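You operate a simulated robot arm through the tools that you are given. There is no shell and no other tool. Be economical: measure what you need, move in short steps, check, and stop when the job is done.

Carry out the task below with a simulated robot arm. There is one attempt and no reset: what you move stays moved.

TASK
Gauge bars 72 and 11 and sort them as the display says.
Fine: each goes into the tray with the same word.
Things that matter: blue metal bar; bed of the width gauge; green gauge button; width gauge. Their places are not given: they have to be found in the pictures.

It is judged by the outcome, as a careful person would: the job done as asked, and still so three seconds after it is handed in. It fails if anything else is knocked over, pushed out of place, dropped, spilled or broken.

THE ROBOT
A 6-joint arm with a two-finger parallel gripper, fixed in place. Base frame: the origin is at the foot of the arm, x ahead of it, y to its left, z up; the work surface is at about z = 0. Lengths are in mm, angles in degrees, forces in N, time in s.
With the tool pointing down near the work surface it reaches from about 140 to 580 mm from the base axis. Its first joint turns from -66.0 to 66.0 degrees. Payload 2.1 kg.
Tool frame: the origin (TCP) lies between the finger pads and is the grasp point; the fingertips stand 30 mm ahead of it; z points along the fingers, y is the line along which they close. The gripper opens to 94 mm. The fingers are 28 mm wide and 10 mm thick; the gripper's body (50 by 96 mm) begins 55 mm behind the TCP.
Orientation is told as [roll, pitch, yaw] about the base's x, y, z axes, in that order, counted from this pose: with the fingers straight down and closing along the base's y, the tool's x points along the base's -x, its y along +y and its z along -z.

THE INTERFACE
- The arm moves only by the tool step_arm. Its argument "steps" is one flat list of numbers, 7 for each row, row after row: the shift along the tool's x, y, z in mm, then the turn, a rotation vector about the tool's x, y, z in rad, then the gripper command, from -1 (fully open) to 1 (shut), values between in proportion. In form: [tx, ty, tz, ax, ay, az, grip, tx, ty, tz, ax, ay, az, grip, ...]. A call has 1 to 8 rows; each row shifts and turns the commanded pose from where the row before left it, along the tool's axes as they then stand. A row lasts 0.2 s, in which the tool goes at most 50 mm and 8.6 degrees; a call with a longer step from one row to the next is refused whole, and so is a gripper value outside its range. A pose out of reach is approached as far as the arm can. The call stops where the force on the tool passes 70 N (or 10 N more than at its start, if that is more) or the arm is blocked; 0.2 s more then pass. The fingers move at their own pace (about 72 mm/s each) and stop on an object; they squeeze with about 25 N. The grip force told is the motor's: it shows also when the fingers shut on nothing. Time passes only in rows, and 0.2 s behind the last, so rows that do not move let the fingers close. It gives the time, the measured TCP pose, the force on the tool (base axes), the opening and the grip force at its end, in the units of the frame above (readings bear some noise).
- Cameras (640 x 400 px; columns grow to the right, rows downward): "scene" is fixed at [35.6, -358.7, 484.7]; the picture's right is [0.91, -0.41, 0.00], its down [-0.22, -0.50, -0.83] and it looks along [0.34, 0.76, -0.55] (base axes); focal length 324 px, centre (320, 200). "wrist" rides on the gripper at [-37, 0, -58] in the tool frame; the picture's right is [0.00, -1.00, 0.00], its down [0.97, 0.00, -0.24] and it looks along [0.24, 0.00, 0.97] (tool axes); focal length 218 px, centre (320, 200).
- capture(camera): a new picture of that camera. No time passes.
- probe_pixels(camera, pixels): for up to 12 pixels [column, row] of the newest picture of that camera ("zoom" is the newest enlarged one), the place [x, y, z] in the base frame of the surface seen there, good to about 2 mm. No time passes.
- inspect(camera, box): a new picture of the part [left, top, right, bottom] of that camera's present view, enlarged. No time passes.
- hand_in(): hands the job in; it is judged then, once.

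Work in short steps. Measure before you move; look again where a grasp or a placing could have gone wrong, and mend it. You have 80 turns and 54 pictures in all, the two below and enlarged ones among them. Open the gripper and draw the arm clear of the work before you hand the job in, unless the task says otherwise; then end with one line.

The tools are called after "Emit:" by a JSON object that holds its "api" and its "payload". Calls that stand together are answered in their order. step_arm: Moves the arm, as the interface text tells. Its arguments: {"type":"object","properties":{"steps":{"type":"array","items":{"type":"number"}}},"required":["steps"]} The other tools are called the same way: capture (camera) takes a picture; probe_pixels (camera, pixels) gives the place of the surface under pixels of a picture; inspect (camera, box) takes an enlarged picture of a part of a camera's view; hand_in () hands the job in.

At the start:

```text
time: 0.0
ee_pos: [237.2, 139.5, 263.5]
tool_rot: [0.1, 0.0, 0.1]
force: [0.0, 0.6, -0.6]
gripper_width: 93.9
grasp_force: 0.1
```

scene: 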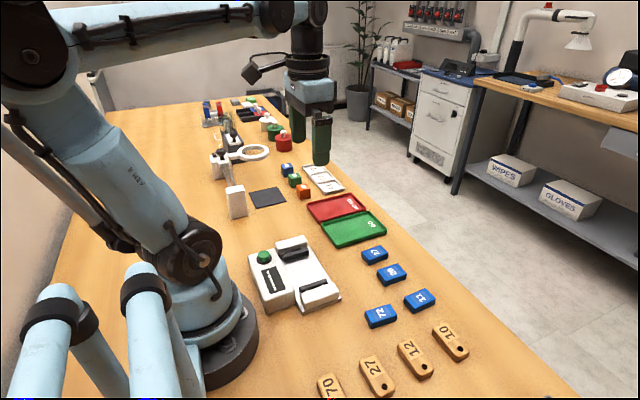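
wrist: 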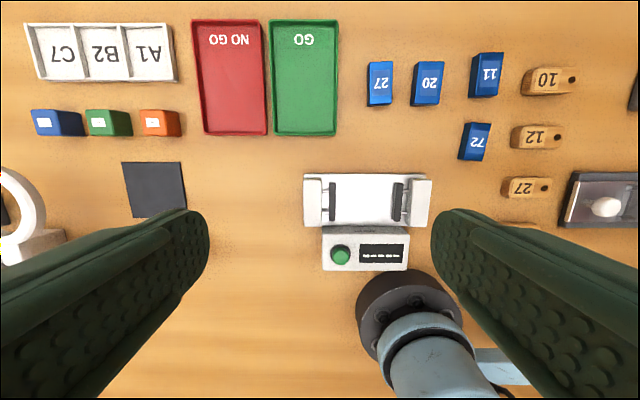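

The wrist view shows the gauge around (367,220), bars 72 at (475,142) and 11 at (486,75), and trays at (235,78) and (304,78). I'll enlarge the gauge and probe the key points.

Emit:
{"api": "probe_pixels", "payload": {"camera": "wrist", "pixels": [[487, 60], [486, 75], [477, 130], [475, 142], [341, 254], [367, 200], [320, 200], [413, 200], [332, 201], [397, 201], [304, 80], [232, 80]]}}

Emit:
{"api": "inspect", "payload": {"camera": "wrist", "box": [280, 160, 450, 280]}}

Emit:
{"api": "inspect", "payload": {"camera": "scene", "box": [230, 180, 450, 340]}}

```text
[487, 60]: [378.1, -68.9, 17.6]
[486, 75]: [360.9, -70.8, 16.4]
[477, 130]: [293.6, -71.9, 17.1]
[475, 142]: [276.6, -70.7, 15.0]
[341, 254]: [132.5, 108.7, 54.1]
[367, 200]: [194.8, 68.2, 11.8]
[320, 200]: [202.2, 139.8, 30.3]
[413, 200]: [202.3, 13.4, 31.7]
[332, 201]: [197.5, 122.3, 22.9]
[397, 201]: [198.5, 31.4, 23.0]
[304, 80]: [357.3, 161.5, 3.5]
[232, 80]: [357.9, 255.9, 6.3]
```

```text
3.33 times, centred on (365, 220) of wrist
```

zoom: 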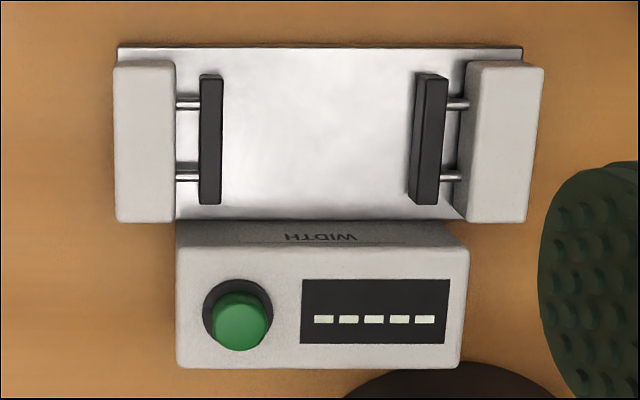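

```text
2.50 times, centred on (340, 260) of scene
```

zoom: 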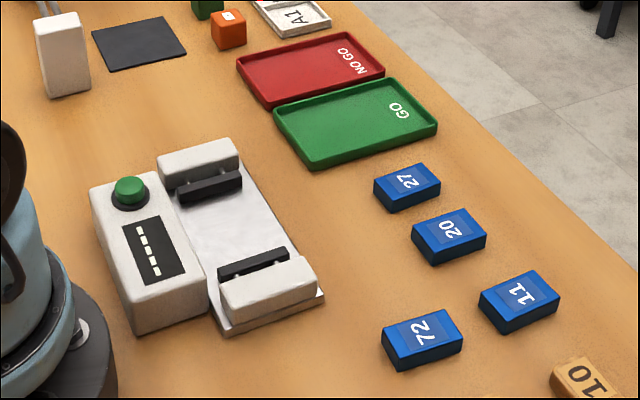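

Next I go above bar 72 and look down at both bars.

Emit:
{"api": "step_arm", "payload": {"steps": [-10, -42, 15, 0, 0, 0, -1, -10, -42, 15, 0, 0, 0, -1, -10, -42, 15, 0, 0, 0, -1, -10, -42, 15, 0, 0, 0, -1, -10, -42, 15, 0, 0, 0, -1, 0, 0, 0, 0, 0, 0, -1]}}

Emit:
{"api": "capture", "payload": {"camera": "wrist"}}

```text
time: 1.4
ee_pos: [284.8, -68.6, 187.0]
tool_rot: [0.1, 0.1, 0.0]
force: [-0.2, -0.4, -0.8]
gripper_width: 93.9
grasp_force: 0.0
```

```text
49 pictures are left
```

wrist: 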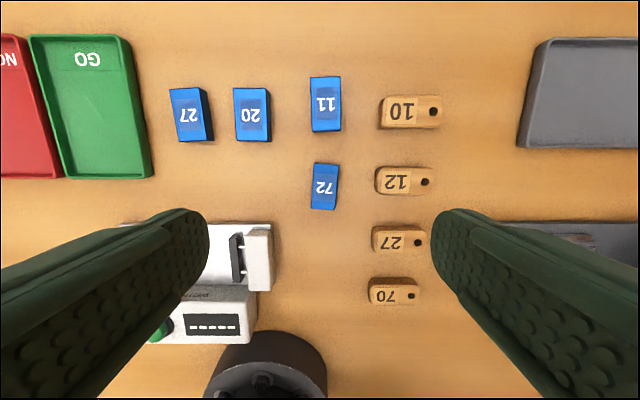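

Emit:
{"api": "inspect", "payload": {"camera": "wrist", "box": [270, 60, 380, 220]}}

Emit:
{"api": "probe_pixels", "payload": {"camera": "wrist", "pixels": [[315, 165], [337, 166], [312, 206], [333, 208], [312, 78], [339, 78], [312, 128], [340, 127], [262, 234], [381, 173], [262, 282], [375, 115]]}}

```text
2.50 times, centred on (325, 140) of wrist
```

zoom: 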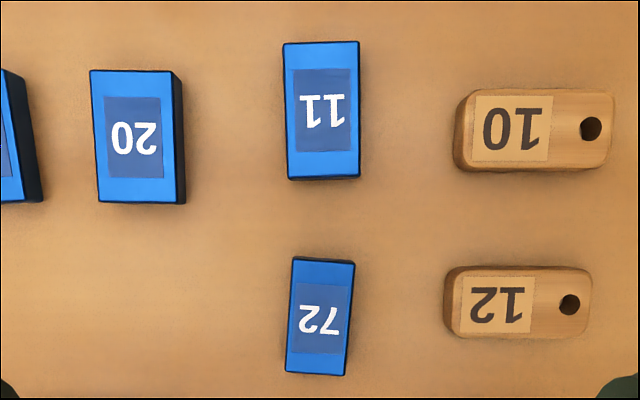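

```text
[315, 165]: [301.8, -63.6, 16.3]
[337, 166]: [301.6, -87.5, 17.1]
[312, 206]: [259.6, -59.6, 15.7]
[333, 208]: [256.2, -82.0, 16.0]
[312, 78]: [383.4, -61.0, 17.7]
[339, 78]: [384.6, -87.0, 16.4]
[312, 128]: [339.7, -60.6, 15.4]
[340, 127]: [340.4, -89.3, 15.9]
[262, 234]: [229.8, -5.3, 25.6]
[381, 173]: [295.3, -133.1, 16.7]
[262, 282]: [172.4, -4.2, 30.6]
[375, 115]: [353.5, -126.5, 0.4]
```

Bar 72 is centred near (279.5,-73), about 24 wide and yawed about -6°. I descend on it with the gripper part open (~50 mm), to stay clear of tag 12.

Emit:
{"api": "step_arm", "payload": {"steps": [5.3, -4.4, 20, 0, 0, 0.105, -0.06, 0, 0, 40, 0, 0, 0, -0.06, 0, 0, 40, 0, 0, 0, -0.06, 0, 0, 20, 0, 0, 0, -0.06, 0, 0, 0, 0, 0, 0, -0.06]}}

Emit:
{"api": "capture", "payload": {"camera": "wrist"}}

```text
time: 2.6
ee_pos: [281.8, -74.1, 68.9]
tool_rot: [0.1, 0.0, -5.9]
force: [0.2, -0.4, -0.5]
gripper_width: 49.8
grasp_force: 0.2
```

```text
47 pictures are left
```

wrist: 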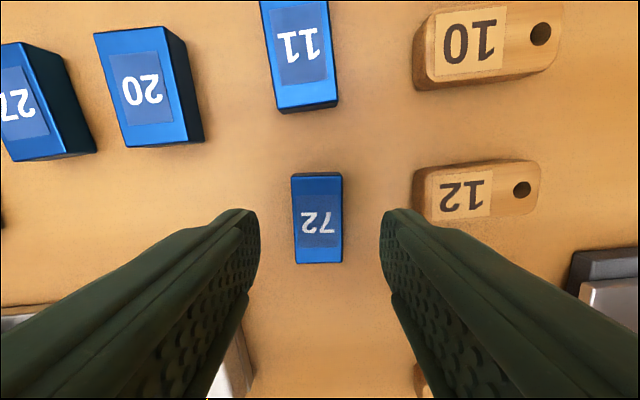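

The bar is aligned between the fingers, so I go down and close.

Emit:
{"api": "step_arm", "payload": {"steps": [2, 0, 20, 0, 0, 0, -0.06, 0, 0, 14, 0, 0, 0, -0.06, 0, 0, 0, 0, 0, 0, -0.06, 0, 0, 0, 0, 0, 0, 1, 0, 0, 0, 0, 0, 0, 1, 0, 0, 0, 0, 0, 0, 1]}}

```text
time: 4.0
ee_pos: [279.9, -77.5, 35.4]
tool_rot: [0.1, 0.0, -6.0]
force: [-0.1, 0.5, 0.1]
gripper_width: 26.1
grasp_force: 24.5
```

Bar is held (26 mm). Lift, straighten, and carry it to above the gauge bed (196,76).

Emit:
{"api": "step_arm", "payload": {"steps": [0, 0, -40, 0, 0, 0, 1, 0, 0, -40, 0, 0, -0.105, 1, 21, 38, 0, 0, 0, 0, 1, 21, 38, 0, 0, 0, 0, 1, 21, 38, 0, 0, 0, 0, 1, 21, 38, 0, 0, 0, 0, 1, 0, 0, 0, 0, 0, 0, 1]}}

Emit:
{"api": "capture", "payload": {"camera": "wrist"}}

Emit:
{"api": "inspect", "payload": {"camera": "scene", "box": [210, 160, 410, 320]}}

```text
time: 5.6
ee_pos: [193.8, 76.7, 113.4]
tool_rot: [0.1, 0.0, 0.0]
force: [0.0, -0.2, 0.0]
gripper_width: 26.1
grasp_force: 24.7
```

```text
46 pictures are left
```

wrist: 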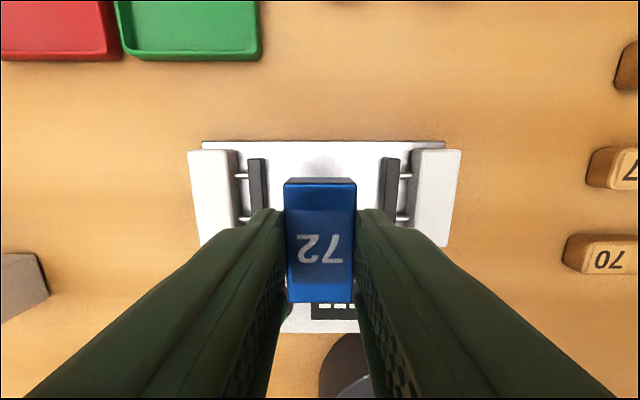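

```text
2.50 times, centred on (310, 240) of scene
```

zoom: 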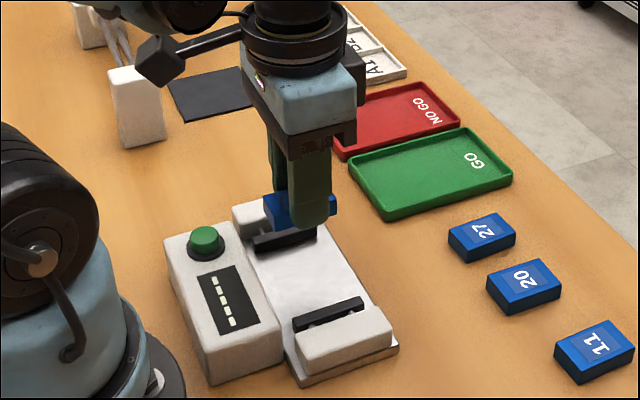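

Measure the jaws, bed edges and bar ends from here.

Emit:
{"api": "probe_pixels", "payload": {"camera": "wrist", "pixels": [[320, 143], [260, 160], [266, 162], [387, 162], [381, 160], [276, 180], [370, 180], [320, 180], [320, 300], [320, 186], [300, 312], [252, 162]]}}

Emit:
{"api": "probe_pixels", "payload": {"camera": "zoom", "pixels": [[255, 245], [315, 232], [297, 325], [360, 303], [250, 262], [290, 370], [340, 270], [205, 238], [284, 345], [395, 345]]}}

```text
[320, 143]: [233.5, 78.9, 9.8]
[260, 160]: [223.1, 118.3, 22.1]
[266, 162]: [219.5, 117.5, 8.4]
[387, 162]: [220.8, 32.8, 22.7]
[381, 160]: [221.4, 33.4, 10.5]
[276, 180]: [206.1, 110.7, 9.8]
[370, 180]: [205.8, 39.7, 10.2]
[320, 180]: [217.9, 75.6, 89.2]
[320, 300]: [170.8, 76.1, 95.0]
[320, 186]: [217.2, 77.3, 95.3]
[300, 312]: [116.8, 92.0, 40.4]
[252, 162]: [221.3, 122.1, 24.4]
```

```text
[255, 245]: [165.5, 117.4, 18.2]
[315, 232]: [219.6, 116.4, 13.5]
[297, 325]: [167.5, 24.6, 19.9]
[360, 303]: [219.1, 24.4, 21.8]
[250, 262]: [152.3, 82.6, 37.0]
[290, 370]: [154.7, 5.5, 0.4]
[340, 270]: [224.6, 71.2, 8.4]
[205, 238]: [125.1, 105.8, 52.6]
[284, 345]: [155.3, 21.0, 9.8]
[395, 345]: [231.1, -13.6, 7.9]
```

Bed is at z≈10, jaws span x 167–221 and y 33–118; bar is centred. Lower it to the bed.

Emit:
{"api": "step_arm", "payload": {"steps": [0, 0, 35, 0, 0, 0, 1, 0, 0, 25, 0, 0, 0, 1, 0, 0, 6, 0, 0, 0, 1, 0, 0, 0, 0, 0, 0, 1]}}

Emit:
{"api": "inspect", "payload": {"camera": "scene", "box": [230, 210, 350, 320]}}

```text
time: 6.6
ee_pos: [194.5, 78.5, 47.2]
tool_rot: [0.1, 0.0, 0.1]
force: [0.0, 0.3, -0.9]
gripper_width: 26.1
grasp_force: 24.9
```

```text
3.64 times, centred on (290, 265) of scene
```

zoom: 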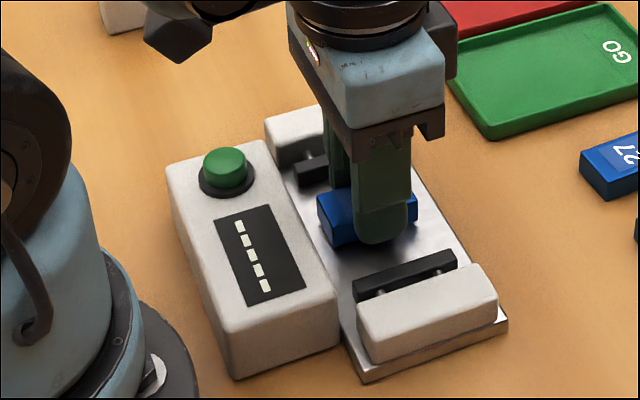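

Emit:
{"api": "step_arm", "payload": {"steps": [0, 0, 1, 0, 0, 0, 1, 0, 0, 1, 0, 0, 0, 1, 0, 0, 0, 0, 0, 0, 1]}}

```text
time: 7.4
ee_pos: [195.0, 78.6, 46.6]
tool_rot: [0.1, 0.0, 0.1]
force: [-0.3, -0.1, -0.6]
gripper_width: 26.3
grasp_force: 25.1
```

Emit:
{"api": "step_arm", "payload": {"steps": [0, 0, 1, 0, 0, 0, 1, 0, 0, 0, 0, 0, 0, 1]}}

```text
time: 8.0
ee_pos: [194.6, 77.7, 44.2]
tool_rot: [0.1, 0.0, 0.0]
force: [-0.2, -0.4, -0.9]
gripper_width: 26.2
grasp_force: 24.9
```

Emit:
{"api": "step_arm", "payload": {"steps": [0, 0, 1, 0, 0, 0, 1, 0, 0, 0, 0, 0, 0, 1]}}

```text
time: 8.6
ee_pos: [195.9, 78.1, 44.1]
tool_rot: [0.1, 0.0, 0.0]
force: [-1.2, 0.3, -0.2]
gripper_width: 26.2
grasp_force: 25.2
```

Emit:
{"api": "step_arm", "payload": {"steps": [0, 0, 1, 0, 0, 0, 1, 0, 0, 1, 0, 0, 0, 1, 0, 0, 0, 0, 0, 0, 1]}}

Emit:
{"api": "inspect", "payload": {"camera": "scene", "box": [270, 235, 350, 290]}}

```text
time: 9.4
ee_pos: [195.8, 76.5, 42.6]
tool_rot: [0.0, 0.0, 0.1]
force: [-4.4, 5.5, 20.7]
gripper_width: 26.2
grasp_force: 25.0
```

```text
7.27 times, centred on (310, 262) of scene
```

zoom: 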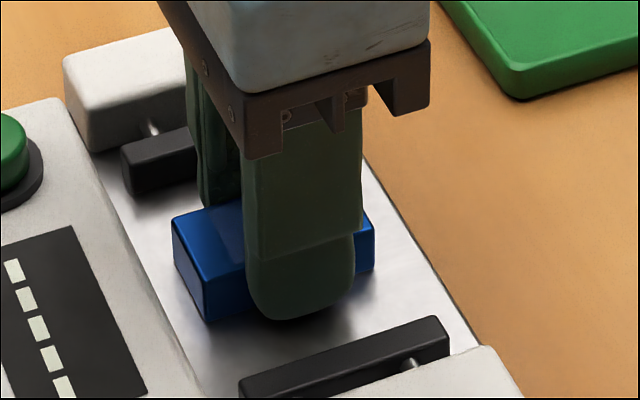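

Contact (20 N). Release to ~44 mm (inside the jaws), then rise.

Emit:
{"api": "step_arm", "payload": {"steps": [0, 0, -1.5, 0, 0, 0, 1, 0, 0, 0, 0, 0, 0, 0.06, 0, 0, 0, 0, 0, 0, 0.06, 0, 0, -30, 0, 0, 0, 0.06, 0, 0, -40, 0, 0, 0, 0.06, 0, 0, -20, 0, 0, 0, 0.06, 0, 0, 0, 0, 0, 0, 1, 0, 0, 0, 0, 0, 0, 1]}}

Emit:
{"api": "capture", "payload": {"camera": "wrist"}}

```text
time: 11.2
ee_pos: [198.1, 76.0, 135.5]
tool_rot: [0.2, -0.1, 0.0]
force: [-0.3, -0.3, 1.0]
gripper_width: 0.0
grasp_force: 25.0
```

```text
42 pictures are left
```

wrist: 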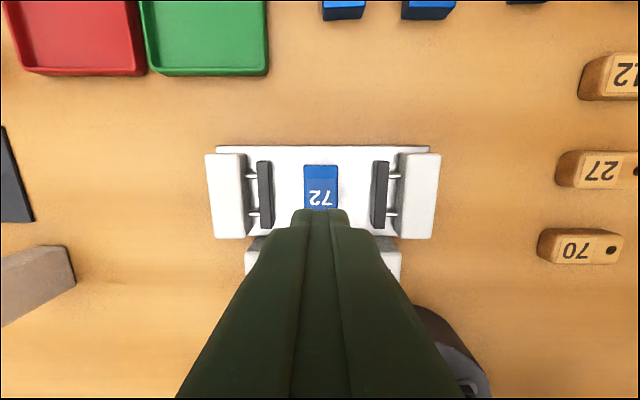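

Bar 72 sits well. Find the button top precisely from the scene view.

Emit:
{"api": "inspect", "payload": {"camera": "scene", "box": [230, 220, 350, 320]}}

```text
4.00 times, centred on (290, 270) of scene
```

zoom: 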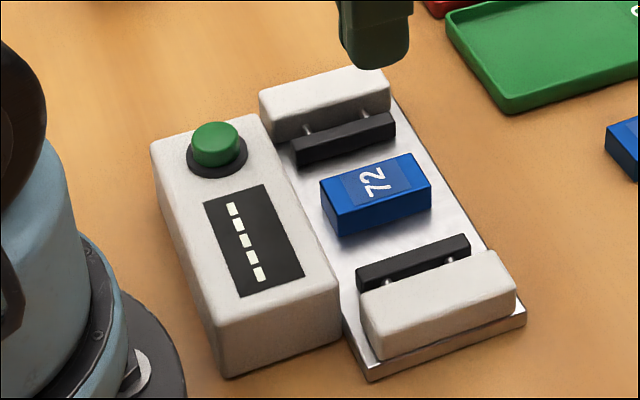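

Emit:
{"api": "probe_pixels", "payload": {"camera": "zoom", "pixels": [[196, 134], [237, 132], [215, 124], [215, 144], [215, 134], [188, 162], [246, 160], [170, 150]]}}

```text
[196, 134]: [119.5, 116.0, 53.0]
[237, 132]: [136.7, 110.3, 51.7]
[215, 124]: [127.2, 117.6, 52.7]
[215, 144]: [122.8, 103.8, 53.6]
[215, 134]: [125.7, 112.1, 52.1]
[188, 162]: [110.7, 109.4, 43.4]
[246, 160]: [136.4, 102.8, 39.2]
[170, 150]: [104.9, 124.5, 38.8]
```

Button centre ≈ (127,110), top z≈53. Move closed fingers over it, then descend gently.

Emit:
{"api": "step_arm", "payload": {"steps": [35, 17, 0, 0, 0, 0, 1, 35, 17, 0, 0, 0, 0, 1, 0, 0, 30, 0, 0, 0, 1, 0, 0, 12, 0, 0, 0, 1, 0, 0, 0, 0, 0, 0, 1]}}

Emit:
{"api": "inspect", "payload": {"camera": "scene", "box": [230, 200, 350, 320]}}

```text
time: 12.4
ee_pos: [125.8, 111.0, 93.2]
tool_rot: [0.1, 0.1, 0.0]
force: [0.0, -0.1, -0.8]
gripper_width: 0.0
grasp_force: 24.9
```

```text
3.33 times, centred on (290, 260) of scene
```

zoom: 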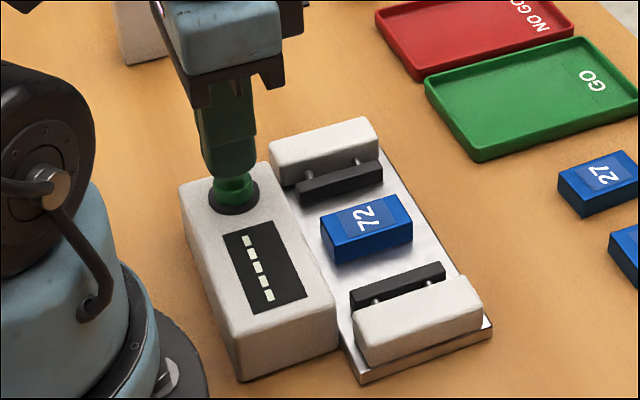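

Aligned above the button; press down in small steps.

Emit:
{"api": "step_arm", "payload": {"steps": [0, 0, 6, 0, 0, 0, 1, 0, 0, 3, 0, 0, 0, 1, 0, 0, 2, 0, 0, 0, 1, 0, 0, 2, 0, 0, 0, 1, 0, 0, 0, 0, 0, 0, 1]}}

Emit:
{"api": "inspect", "payload": {"camera": "scene", "box": [230, 200, 350, 320]}}

```text
time: 13.6
ee_pos: [124.7, 111.5, 80.0]
tool_rot: [0.1, -0.1, 0.0]
force: [0.8, 0.4, 2.3]
gripper_width: 0.2
grasp_force: 24.9
```

```text
3.33 times, centred on (290, 260) of scene
```

zoom: 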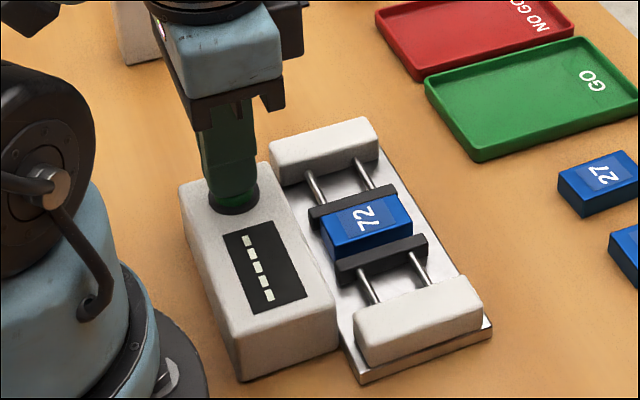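

The jaws are closing on the bar; I lift and wait for the reading.

Emit:
{"api": "step_arm", "payload": {"steps": [0, 0, -15, 0, 0, 0, 1, 0, 0, -35, 0, 0, 0, 1, 0, 0, 0, 0, 0, 0, 1, 0, 0, 0, 0, 0, 0, 1]}}

Emit:
{"api": "inspect", "payload": {"camera": "scene", "box": [230, 200, 350, 320]}}

```text
time: 14.6
ee_pos: [126.8, 110.9, 128.5]
tool_rot: [0.1, 0.0, 0.0]
force: [0.5, -0.2, -0.4]
gripper_width: 0.2
grasp_force: 25.2
```

```text
3.33 times, centred on (290, 260) of scene
```

zoom: 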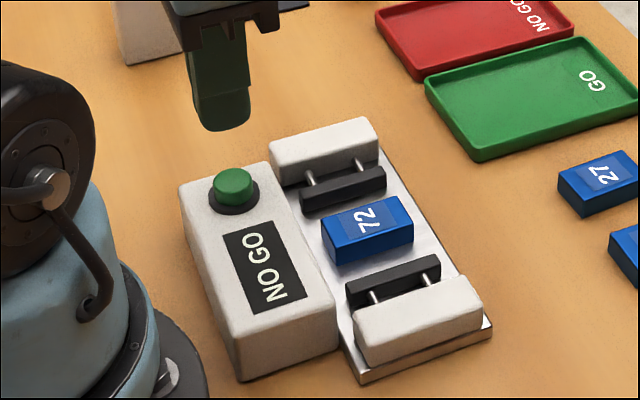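

72 reads NO GO (red tray). Return above the bar with the fingers opened 44 mm.

Emit:
{"api": "step_arm", "payload": {"steps": [-35, -17, 0, 0, 0, 0, 0.06, -34, -17, 0, 0, 0, 0, 0.06, 0, 0, 20, 0, 0, 0, 0.06, 0, 0, 0, 0, 0, 0, 0.06]}}

Emit:
{"api": "capture", "payload": {"camera": "wrist"}}

```text
time: 15.6
ee_pos: [195.5, 77.8, 108.7]
tool_rot: [0.1, 0.0, 0.0]
force: [0.0, 0.4, 0.1]
gripper_width: 44.3
grasp_force: 0.0
```

```text
37 pictures are left
```

wrist: 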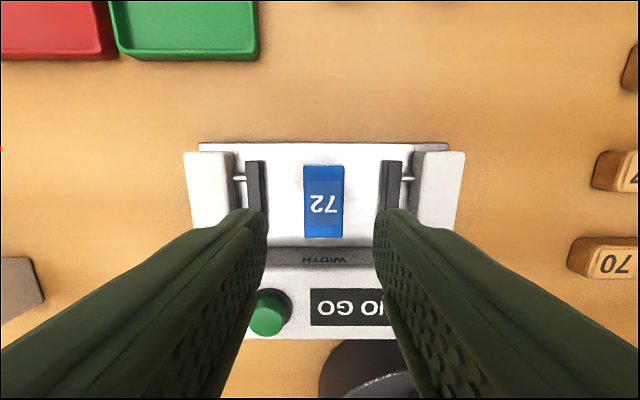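

Centred. Descend to z≈44 and grip.

Emit:
{"api": "step_arm", "payload": {"steps": [0, -1, 35, 0, 0, 0, 0.06, 0, 0, 30, 0, 0, 0, 0.06, 0, 0, 0, 0, 0, 0, 0.06, 0, 0, 0, 0, 0, 0, 1, 0, 0, 0, 0, 0, 0, 1, 0, 0, -40, 0, 0, 0, 1, 0, 0, -40, 0, 0, 0, 1, 0, 0, 0, 0, 0, 0, 1]}}

Emit:
{"api": "inspect", "payload": {"camera": "scene", "box": [230, 160, 410, 320]}}

```text
time: 17.4
ee_pos: [194.5, 74.9, 124.9]
tool_rot: [0.2, 0.0, -0.1]
force: [0.0, 0.1, -0.3]
gripper_width: 25.9
grasp_force: 25.3
```

```text
2.50 times, centred on (320, 240) of scene
```

zoom: 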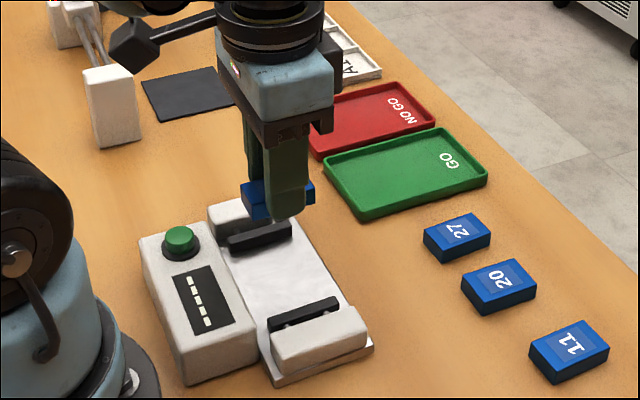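

Bar held. Carry it toward the red tray (≈355,253).

Emit:
{"api": "step_arm", "payload": {"steps": [-32, 35.6, -5, 0, 0, 0, 1, -32, 35.6, 0, 0, 0, 0, 1, -32, 35.6, 0, 0, 0, 0, 1, -32, 35.6, 0, 0, 0, 0, 1, -32, 35.6, 0, 0, 0, 0, 1, 0, 0, 0, 0, 0, 0, 1]}}

Emit:
{"api": "capture", "payload": {"camera": "wrist"}}

```text
time: 18.8
ee_pos: [357.7, 256.7, 129.8]
tool_rot: [0.0, -0.1, 0.0]
force: [0.1, -0.3, -0.2]
gripper_width: 26.2
grasp_force: 25.2
```

```text
35 pictures are left
```

wrist: 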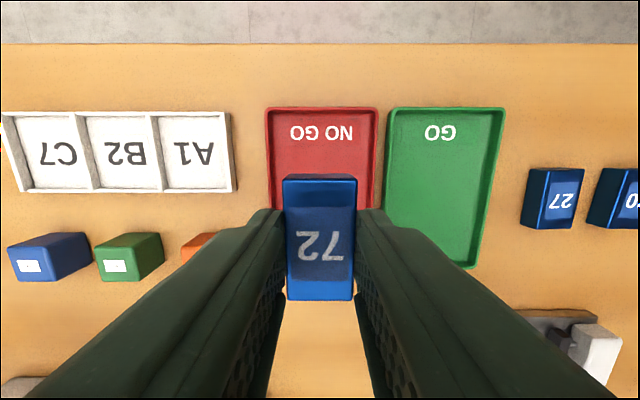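

Emit:
{"api": "probe_pixels", "payload": {"camera": "wrist", "pixels": [[320, 110], [268, 150], [374, 150], [330, 165], [384, 250], [445, 200], [320, 178], [445, 110], [430, 262], [501, 150]]}}

```text
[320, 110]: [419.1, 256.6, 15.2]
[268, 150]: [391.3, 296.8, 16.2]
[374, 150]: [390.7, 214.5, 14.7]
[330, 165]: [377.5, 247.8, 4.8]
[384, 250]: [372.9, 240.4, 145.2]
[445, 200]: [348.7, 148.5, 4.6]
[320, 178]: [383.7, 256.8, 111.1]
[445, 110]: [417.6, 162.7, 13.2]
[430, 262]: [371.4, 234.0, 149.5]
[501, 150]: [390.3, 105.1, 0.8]
```

Bar is centred over the red tray (x 297–419, y 214–297, floor z≈4). Lower.

Emit:
{"api": "step_arm", "payload": {"steps": [0, 0, 40, 0, 0, 0, 1, 0, 0, 40, 0, 0, 0, 1, 0, 0, 8, 0, 0, 0, 1, 0, 0, 2, 0, 0, 0, 1, 0, 0, 0, 0, 0, 0, 1]}}

```text
time: 20.0
ee_pos: [355.7, 255.4, 39.7]
tool_rot: [0.1, -0.1, 0.0]
force: [0.6, 0.3, -0.3]
gripper_width: 26.0
grasp_force: 24.8
```

Emit:
{"api": "step_arm", "payload": {"steps": [0, 0, 1, 0, 0, 0, 1, 0, 0, 1, 0, 0, 0, 1, 0, 0, 0, 0, 0, 0, 1]}}

```text
time: 20.8
ee_pos: [354.3, 254.0, 36.7]
tool_rot: [0.0, 0.0, -0.1]
force: [0.2, 0.6, -0.6]
gripper_width: 26.2
grasp_force: 25.1
```

Emit:
{"api": "step_arm", "payload": {"steps": [0, 0, 1, 0, 0, 0, 1, 0, 0, 1, 0, 0, 0, 1, 0, 0, 0, 0, 0, 0, 1]}}

```text
time: 21.6
ee_pos: [354.2, 256.4, 35.6]
tool_rot: [0.1, 0.0, 0.0]
force: [0.5, -0.5, 21.6]
gripper_width: 26.2
grasp_force: 25.0
```

Contact. Release, rise and check.

Emit:
{"api": "step_arm", "payload": {"steps": [0, 0, -1, 0, 0, 0, 1, 0, 0, 0, 0, 0, 0, -0.06, 0, 0, 0, 0, 0, 0, -0.06, 0, 0, -30, 0, 0, 0, -0.06, 0, 0, -40, 0, 0, 0, -0.06, 0, 0, -40, 0, 0, 0, -0.06, 0, 0, 0, 0, 0, 0, -0.06]}}

Emit:
{"api": "capture", "payload": {"camera": "wrist"}}

```text
time: 23.2
ee_pos: [354.1, 256.0, 148.4]
tool_rot: [0.2, 0.0, 0.0]
force: [0.4, 0.2, -1.0]
gripper_width: 49.7
grasp_force: 0.0
```

```text
34 pictures are left
```

wrist: 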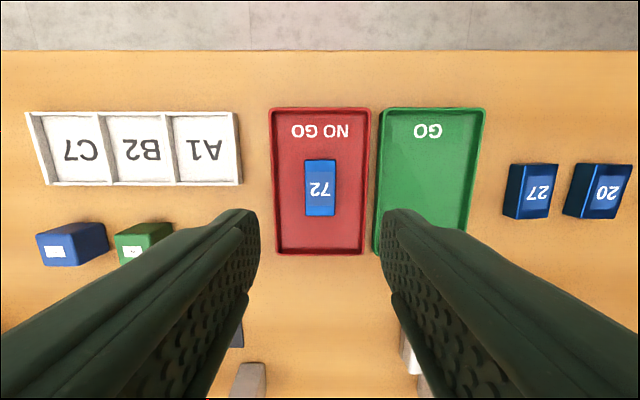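

72 is in NO GO. Move above bar 11 at (362,-74.5).

Emit:
{"api": "step_arm", "payload": {"steps": [-1, -47.2, 0, 0, 0, 0, -0.06, -1, -47.2, 0, 0, 0, 0, -0.06, -1, -47.2, 0, 0, 0, 0, -0.06, -1, -47.2, 0, 0, 0, 0, -0.06, -1, -47.2, 0, 0, 0, 0, -0.06, -1, -47.2, 0, 0, 0, 0, -0.06, -1, -47.2, 0, 0, 0, 0, -0.06, 0, 0, 20, 0, 0, 0, -0.06]}}

Emit:
{"api": "capture", "payload": {"camera": "wrist"}}

```text
time: 25.0
ee_pos: [359.4, -75.9, 125.7]
tool_rot: [0.1, 0.0, 0.1]
force: [-0.4, 0.4, 0.0]
gripper_width: 49.6
grasp_force: 0.1
```

```text
33 pictures are left
```

wrist: 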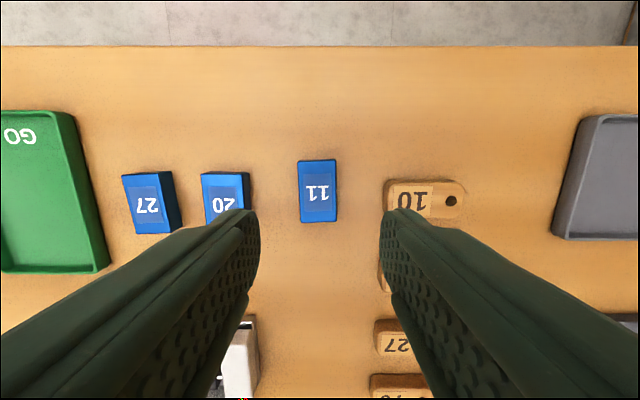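

Emit:
{"api": "probe_pixels", "payload": {"camera": "wrist", "pixels": [[300, 162], [334, 161], [302, 220], [336, 219], [248, 180], [390, 186], [252, 205], [384, 200]]}}

```text
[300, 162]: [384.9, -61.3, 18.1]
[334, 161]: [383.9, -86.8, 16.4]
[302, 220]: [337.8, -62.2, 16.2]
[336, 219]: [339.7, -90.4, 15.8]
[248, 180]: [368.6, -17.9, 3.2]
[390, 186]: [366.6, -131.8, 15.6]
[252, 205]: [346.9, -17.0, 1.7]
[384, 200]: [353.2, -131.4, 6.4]
```

Bar 11 centre ≈ (361.6,-75), neighbours clear. Descend, grip, and lift.

Emit:
{"api": "step_arm", "payload": {"steps": [-1.5, 0.5, 40, 0, 0, -0.03, -0.06, 0, 0, 35, 0, 0, 0, -0.06, 0, 0, 15.5, 0, 0, 0, -0.06, 0, 0, 0, 0, 0, 0, -0.06, 0, 0, 0, 0, 0, 0, 1, 0, 0, 0, 0, 0, 0, 1]}}

```text
time: 26.4
ee_pos: [364.7, -75.4, 35.0]
tool_rot: [0.1, 0.0, 1.8]
force: [0.2, -0.3, -0.3]
gripper_width: 29.3
grasp_force: 25.5
```

Emit:
{"api": "step_arm", "payload": {"steps": [0, 0, -40, 0, 0, 0, 1, 0, 0, -40, 0, 0, 0.03, 1, 33.4, 30.3, 0, 0, 0, 0, 1, 33.4, 30.3, 0, 0, 0, 0, 1, 33.4, 30.3, 0, 0, 0, 0, 1, 33.4, 30.3, 0, 0, 0, 0, 1, 33.4, 30.3, 0, 0, 0, 0, 1, 0, 0, 0, 0, 0, 0, 1]}}

Emit:
{"api": "capture", "payload": {"camera": "wrist"}}

```text
time: 28.2
ee_pos: [196.6, 76.2, 115.9]
tool_rot: [0.1, 0.0, 0.0]
force: [0.4, 0.6, -0.7]
gripper_width: 29.0
grasp_force: 25.2
```

```text
32 pictures are left
```

wrist: 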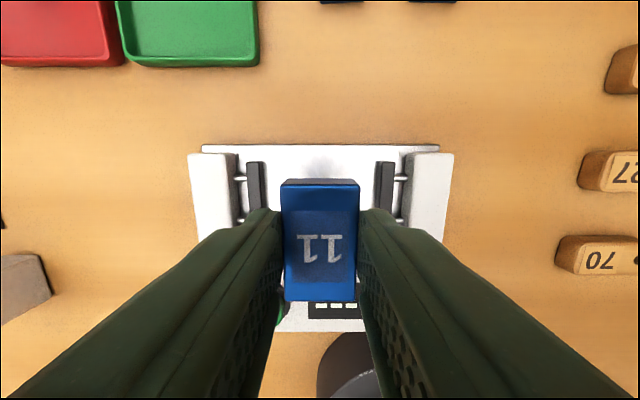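

Centred on the bed as before; lower to contact.

Emit:
{"api": "step_arm", "payload": {"steps": [0, 0, 35, 0, 0, 0, 1, 0, 0, 30, 0, 0, 0, 1, 0, 0, 4, 0, 0, 0, 1, 0, 0, 2, 0, 0, 0, 1, 0, 0, 0, 0, 0, 0, 1]}}

```text
time: 29.4
ee_pos: [196.9, 75.1, 44.5]
tool_rot: [0.0, 0.0, 0.0]
force: [1.5, -3.7, 21.3]
gripper_width: 29.2
grasp_force: 25.2
```

Emit:
{"api": "step_arm", "payload": {"steps": [0, 0, -1, 0, 0, 0, 1, 0, 0, 0, 0, 0, 0, 0.02, 0, 0, 0, 0, 0, 0, 0.02, 0, 0, -30, 0, 0, 0, 0.02, 0, 0, -40, 0, 0, 0, 0.02, 0, 0, -20, 0, 0, 0, 0.02, 0, 0, 0, 0, 0, 0, 1, 0, 0, 0, 0, 0, 0, 1]}}

Emit:
{"api": "capture", "payload": {"camera": "wrist"}}

```text
time: 31.2
ee_pos: [195.9, 77.6, 137.6]
tool_rot: [0.1, 0.0, 0.0]
force: [-0.5, -0.1, 0.5]
gripper_width: 0.0
grasp_force: 25.2
```

```text
31 pictures are left
```

wrist: 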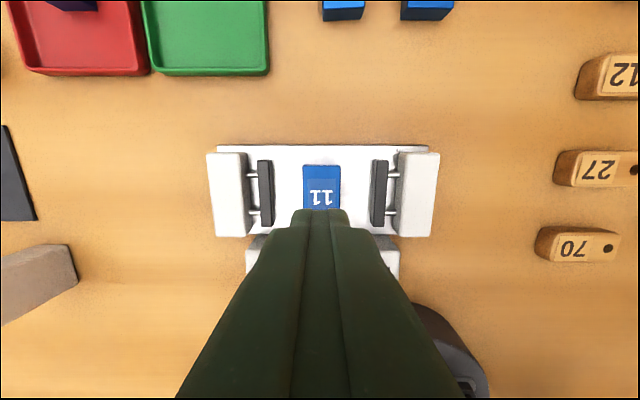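

Press the button again (127,110).

Emit:
{"api": "step_arm", "payload": {"steps": [35, 17, 0, 0, 0, 0, 1, 34, 17, 0, 0, 0, 0, 1, 0, 0, 32, 0, 0, 0, 1, 0, 0, 14, 0, 0, 0, 1, 0, 0, 5, 0, 0, 0, 1, 0, 0, 3, 0, 0, 0, 1, 0, 0, 3, 0, 0, 0, 1, 0, 0, 0, 0, 0, 0, 1]}}

Emit:
{"api": "inspect", "payload": {"camera": "scene", "box": [230, 200, 350, 320]}}

```text
time: 33.0
ee_pos: [127.0, 110.5, 79.6]
tool_rot: [0.0, 0.0, 0.0]
force: [-0.4, -1.4, 1.4]
gripper_width: 0.0
grasp_force: 24.9
```

```text
3.33 times, centred on (290, 260) of scene
```

zoom: 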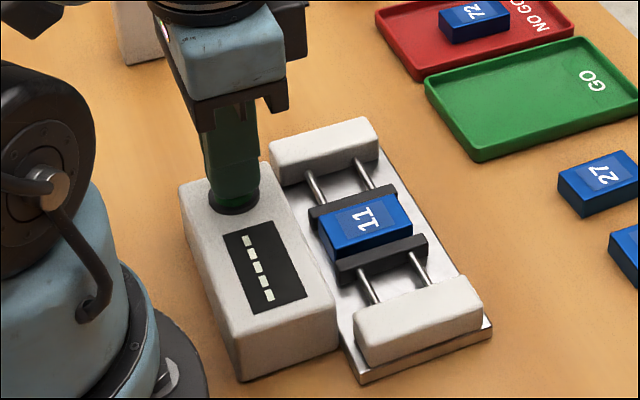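

Emit:
{"api": "step_arm", "payload": {"steps": [0, 0, -15, 0, 0, 0, 1, 0, 0, -35, 0, 0, 0, 1, 0, 0, 0, 0, 0, 0, 1, 0, 0, 0, 0, 0, 0, 1]}}

Emit:
{"api": "inspect", "payload": {"camera": "scene", "box": [230, 200, 350, 320]}}

```text
time: 34.0
ee_pos: [127.1, 108.9, 128.5]
tool_rot: [0.0, 0.0, 0.0]
force: [-0.5, 0.3, -0.5]
gripper_width: 0.0
grasp_force: 24.7
```

```text
3.33 times, centred on (290, 260) of scene
```

zoom: 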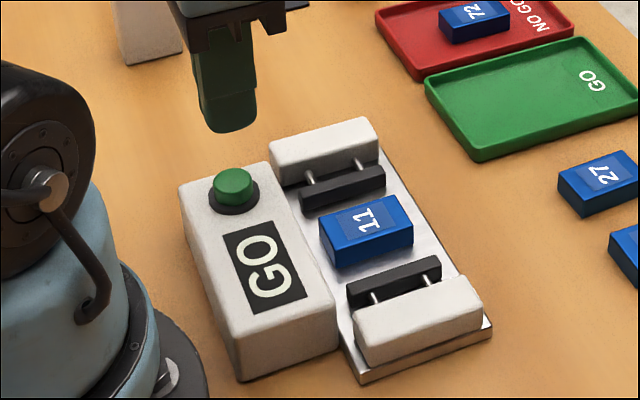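

11 reads GO. Go back over it, open 46 mm, with waiting for the jaws to retract.

Emit:
{"api": "step_arm", "payload": {"steps": [-35, -17, 0, 0, 0, 0, 0.02, -34, -17, 0, 0, 0, 0, 0.02, 0, 0, 20, 0, 0, 0, 0.02, 0, 0, 0, 0, 0, 0, 0.02]}}

Emit:
{"api": "capture", "payload": {"camera": "wrist"}}

```text
time: 35.0
ee_pos: [196.2, 73.8, 109.0]
tool_rot: [0.2, 0.1, 0.0]
force: [0.3, 0.9, -0.5]
gripper_width: 46.6
grasp_force: 0.1
```

```text
28 pictures are left
```

wrist: 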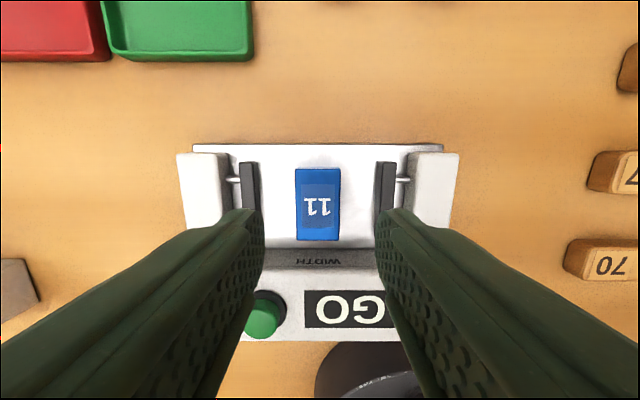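

Emit:
{"api": "step_arm", "payload": {"steps": [0, 1.3, 35, 0, 0, 0, 0.02, 0, 0, 28.5, 0, 0, 0, 0.02, 0, 0, 0, 0, 0, 0, 0.02, 0, 0, 0, 0, 0, 0, 1, 0, 0, 0, 0, 0, 0, 1, 0, 0, -40, 0, 0, 0, 1, 0, 0, -45, 0, 0, 0, 1, 0, 0, 0, 0, 0, 0, 1]}}

```text
time: 36.8
ee_pos: [196.7, 77.2, 130.0]
tool_rot: [0.1, 0.1, 0.0]
force: [0.1, 0.8, -0.4]
gripper_width: 29.2
grasp_force: 25.1
```

Held. Carry to the green tray (≈357,160).

Emit:
{"api": "step_arm", "payload": {"steps": [-40, 20.8, 0, 0, 0, 0, 1, -40, 20.8, 0, 0, 0, 0, 1, -40, 20.8, 0, 0, 0, 0, 1, -40, 20.8, 0, 0, 0, 0, 1, 0, 0, 0, 0, 0, 0, 1]}}

Emit:
{"api": "capture", "payload": {"camera": "wrist"}}

```text
time: 38.0
ee_pos: [356.2, 160.2, 128.7]
tool_rot: [0.2, 0.1, 0.0]
force: [-0.6, -0.1, -0.8]
gripper_width: 29.0
grasp_force: 24.5
```

```text
27 pictures are left
```

wrist: 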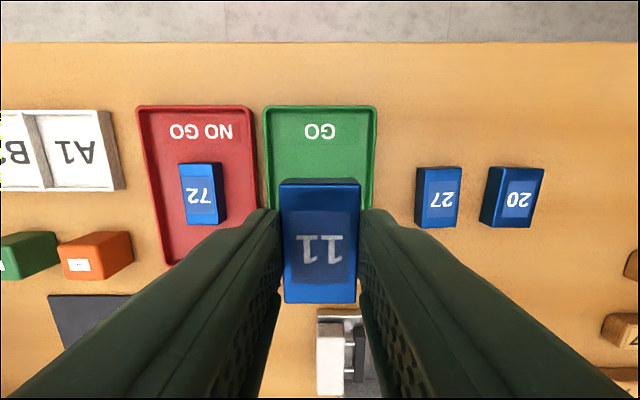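

Centred on the green tray; lower to contact (~z 36).

Emit:
{"api": "step_arm", "payload": {"steps": [0, 0, 40, 0, 0, 0, 1, 0, 0, 40, 0, 0, 0, 1, 0, 0, 8, 0, 0, 0, 1, 0, 0, 2, 0, 0, 0, 1, 0, 0, 0, 0, 0, 0, 1]}}

```text
time: 39.2
ee_pos: [356.2, 159.5, 39.2]
tool_rot: [0.1, 0.1, 0.0]
force: [0.1, 0.1, -1.8]
gripper_width: 29.2
grasp_force: 24.7
```

Emit:
{"api": "step_arm", "payload": {"steps": [0, 0, 1, 0, 0, 0, 1, 0, 0, 0.7, 0, 0, 0, 1, 0, 0, 0, 0, 0, 0, 1]}}

```text
time: 40.0
ee_pos: [356.2, 160.3, 38.5]
tool_rot: [0.2, -0.1, 0.0]
force: [0.5, 0.3, -0.6]
gripper_width: 29.2
grasp_force: 24.7
```

Emit:
{"api": "step_arm", "payload": {"steps": [0, 0, 1, 0, 0, 0, 1, 0, 0, 1, 0, 0, 0, 1, 0, 0, 0, 0, 0, 0, 1]}}

```text
time: 40.8
ee_pos: [356.2, 160.2, 36.9]
tool_rot: [0.0, 0.0, 0.0]
force: [0.6, -7.8, 22.4]
gripper_width: 29.3
grasp_force: 25.0
```

Contact. Release, rise and draw clear.

Emit:
{"api": "step_arm", "payload": {"steps": [0, 0, -1, 0, 0, 0, 1, 0, 0, 0, 0, 0, 0, -0.06, 0, 0, 0, 0, 0, 0, -0.06, 0, 0, -30, 0, 0, 0, -0.06, 0, 0, -45, 0, 0, 0, -0.06, 0, 0, -45, 0, 0, 0, -1, 25, 0, -45, 0, 0, 0, -1, 25, 0, 0, 0, 0, 0, -1]}}

Emit:
{"api": "capture", "payload": {"camera": "wrist"}}

Emit:
{"api": "capture", "payload": {"camera": "scene"}}

```text
refused: row 7 steps farther than a row can; nothing moved
```

```text
26 pictures are left
```

wrist: 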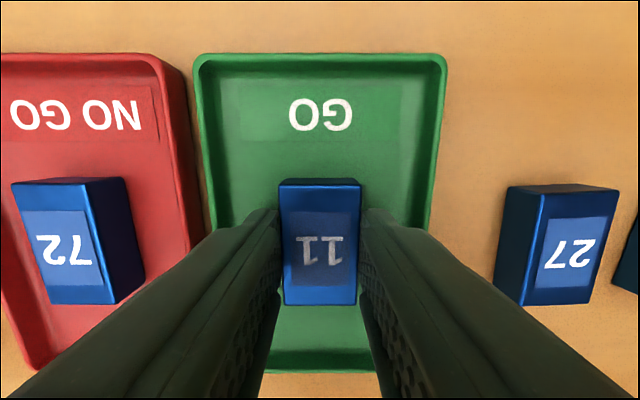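

```text
25 pictures are left
```

scene: 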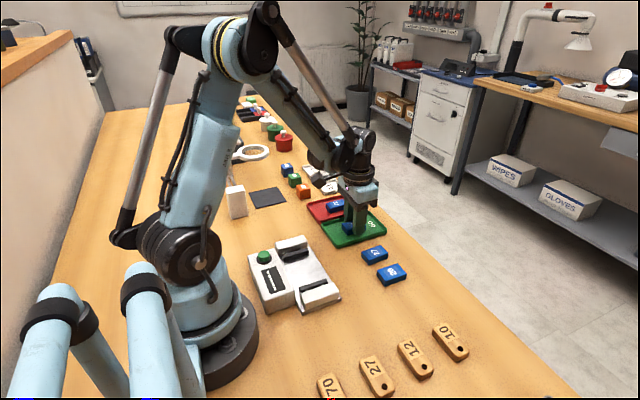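

One row was too long, so the call was refused; repeat with shorter rows.

Emit:
{"api": "step_arm", "payload": {"steps": [0, 0, -1, 0, 0, 0, 1, 0, 0, 0, 0, 0, 0, -0.06, 0, 0, 0, 0, 0, 0, -0.06, 0, 0, -30, 0, 0, 0, -0.06, 0, 0, -45, 0, 0, 0, -0.06, 0, 0, -45, 0, 0, 0, -1, 25, 0, -35, 0, 0, 0, -1, 25, 0, 0, 0, 0, 0, -1]}}

Emit:
{"api": "capture", "payload": {"camera": "wrist"}}

Emit:
{"api": "capture", "payload": {"camera": "scene"}}

```text
time: 42.6
ee_pos: [306.2, 160.4, 195.5]
tool_rot: [0.2, -0.1, 0.0]
force: [-0.1, 0.2, 0.0]
gripper_width: 94.2
grasp_force: 0.1
```

```text
24 pictures are left
```

wrist: 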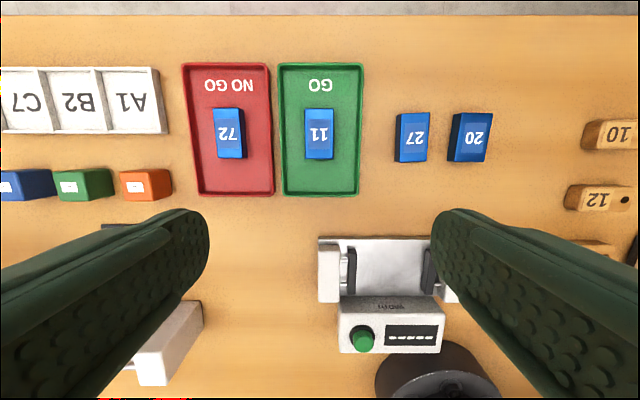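

```text
23 pictures are left
```

scene: 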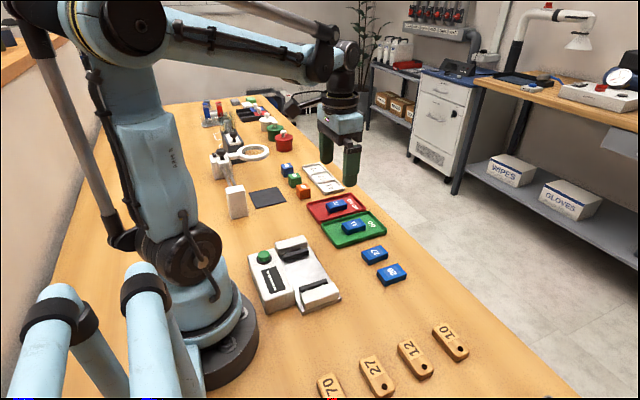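

Both bars lie in their trays, everything else is in place, and the gripper is open and clear. Handing in.

Emit:
{"api": "hand_in", "payload": {}}

```text
The job is handed in.
```

I gauged both bars and sorted them as the display said: bar 72 read NO GO and is in the NO GO tray, and bar 11 read GO and is in the GO tray.
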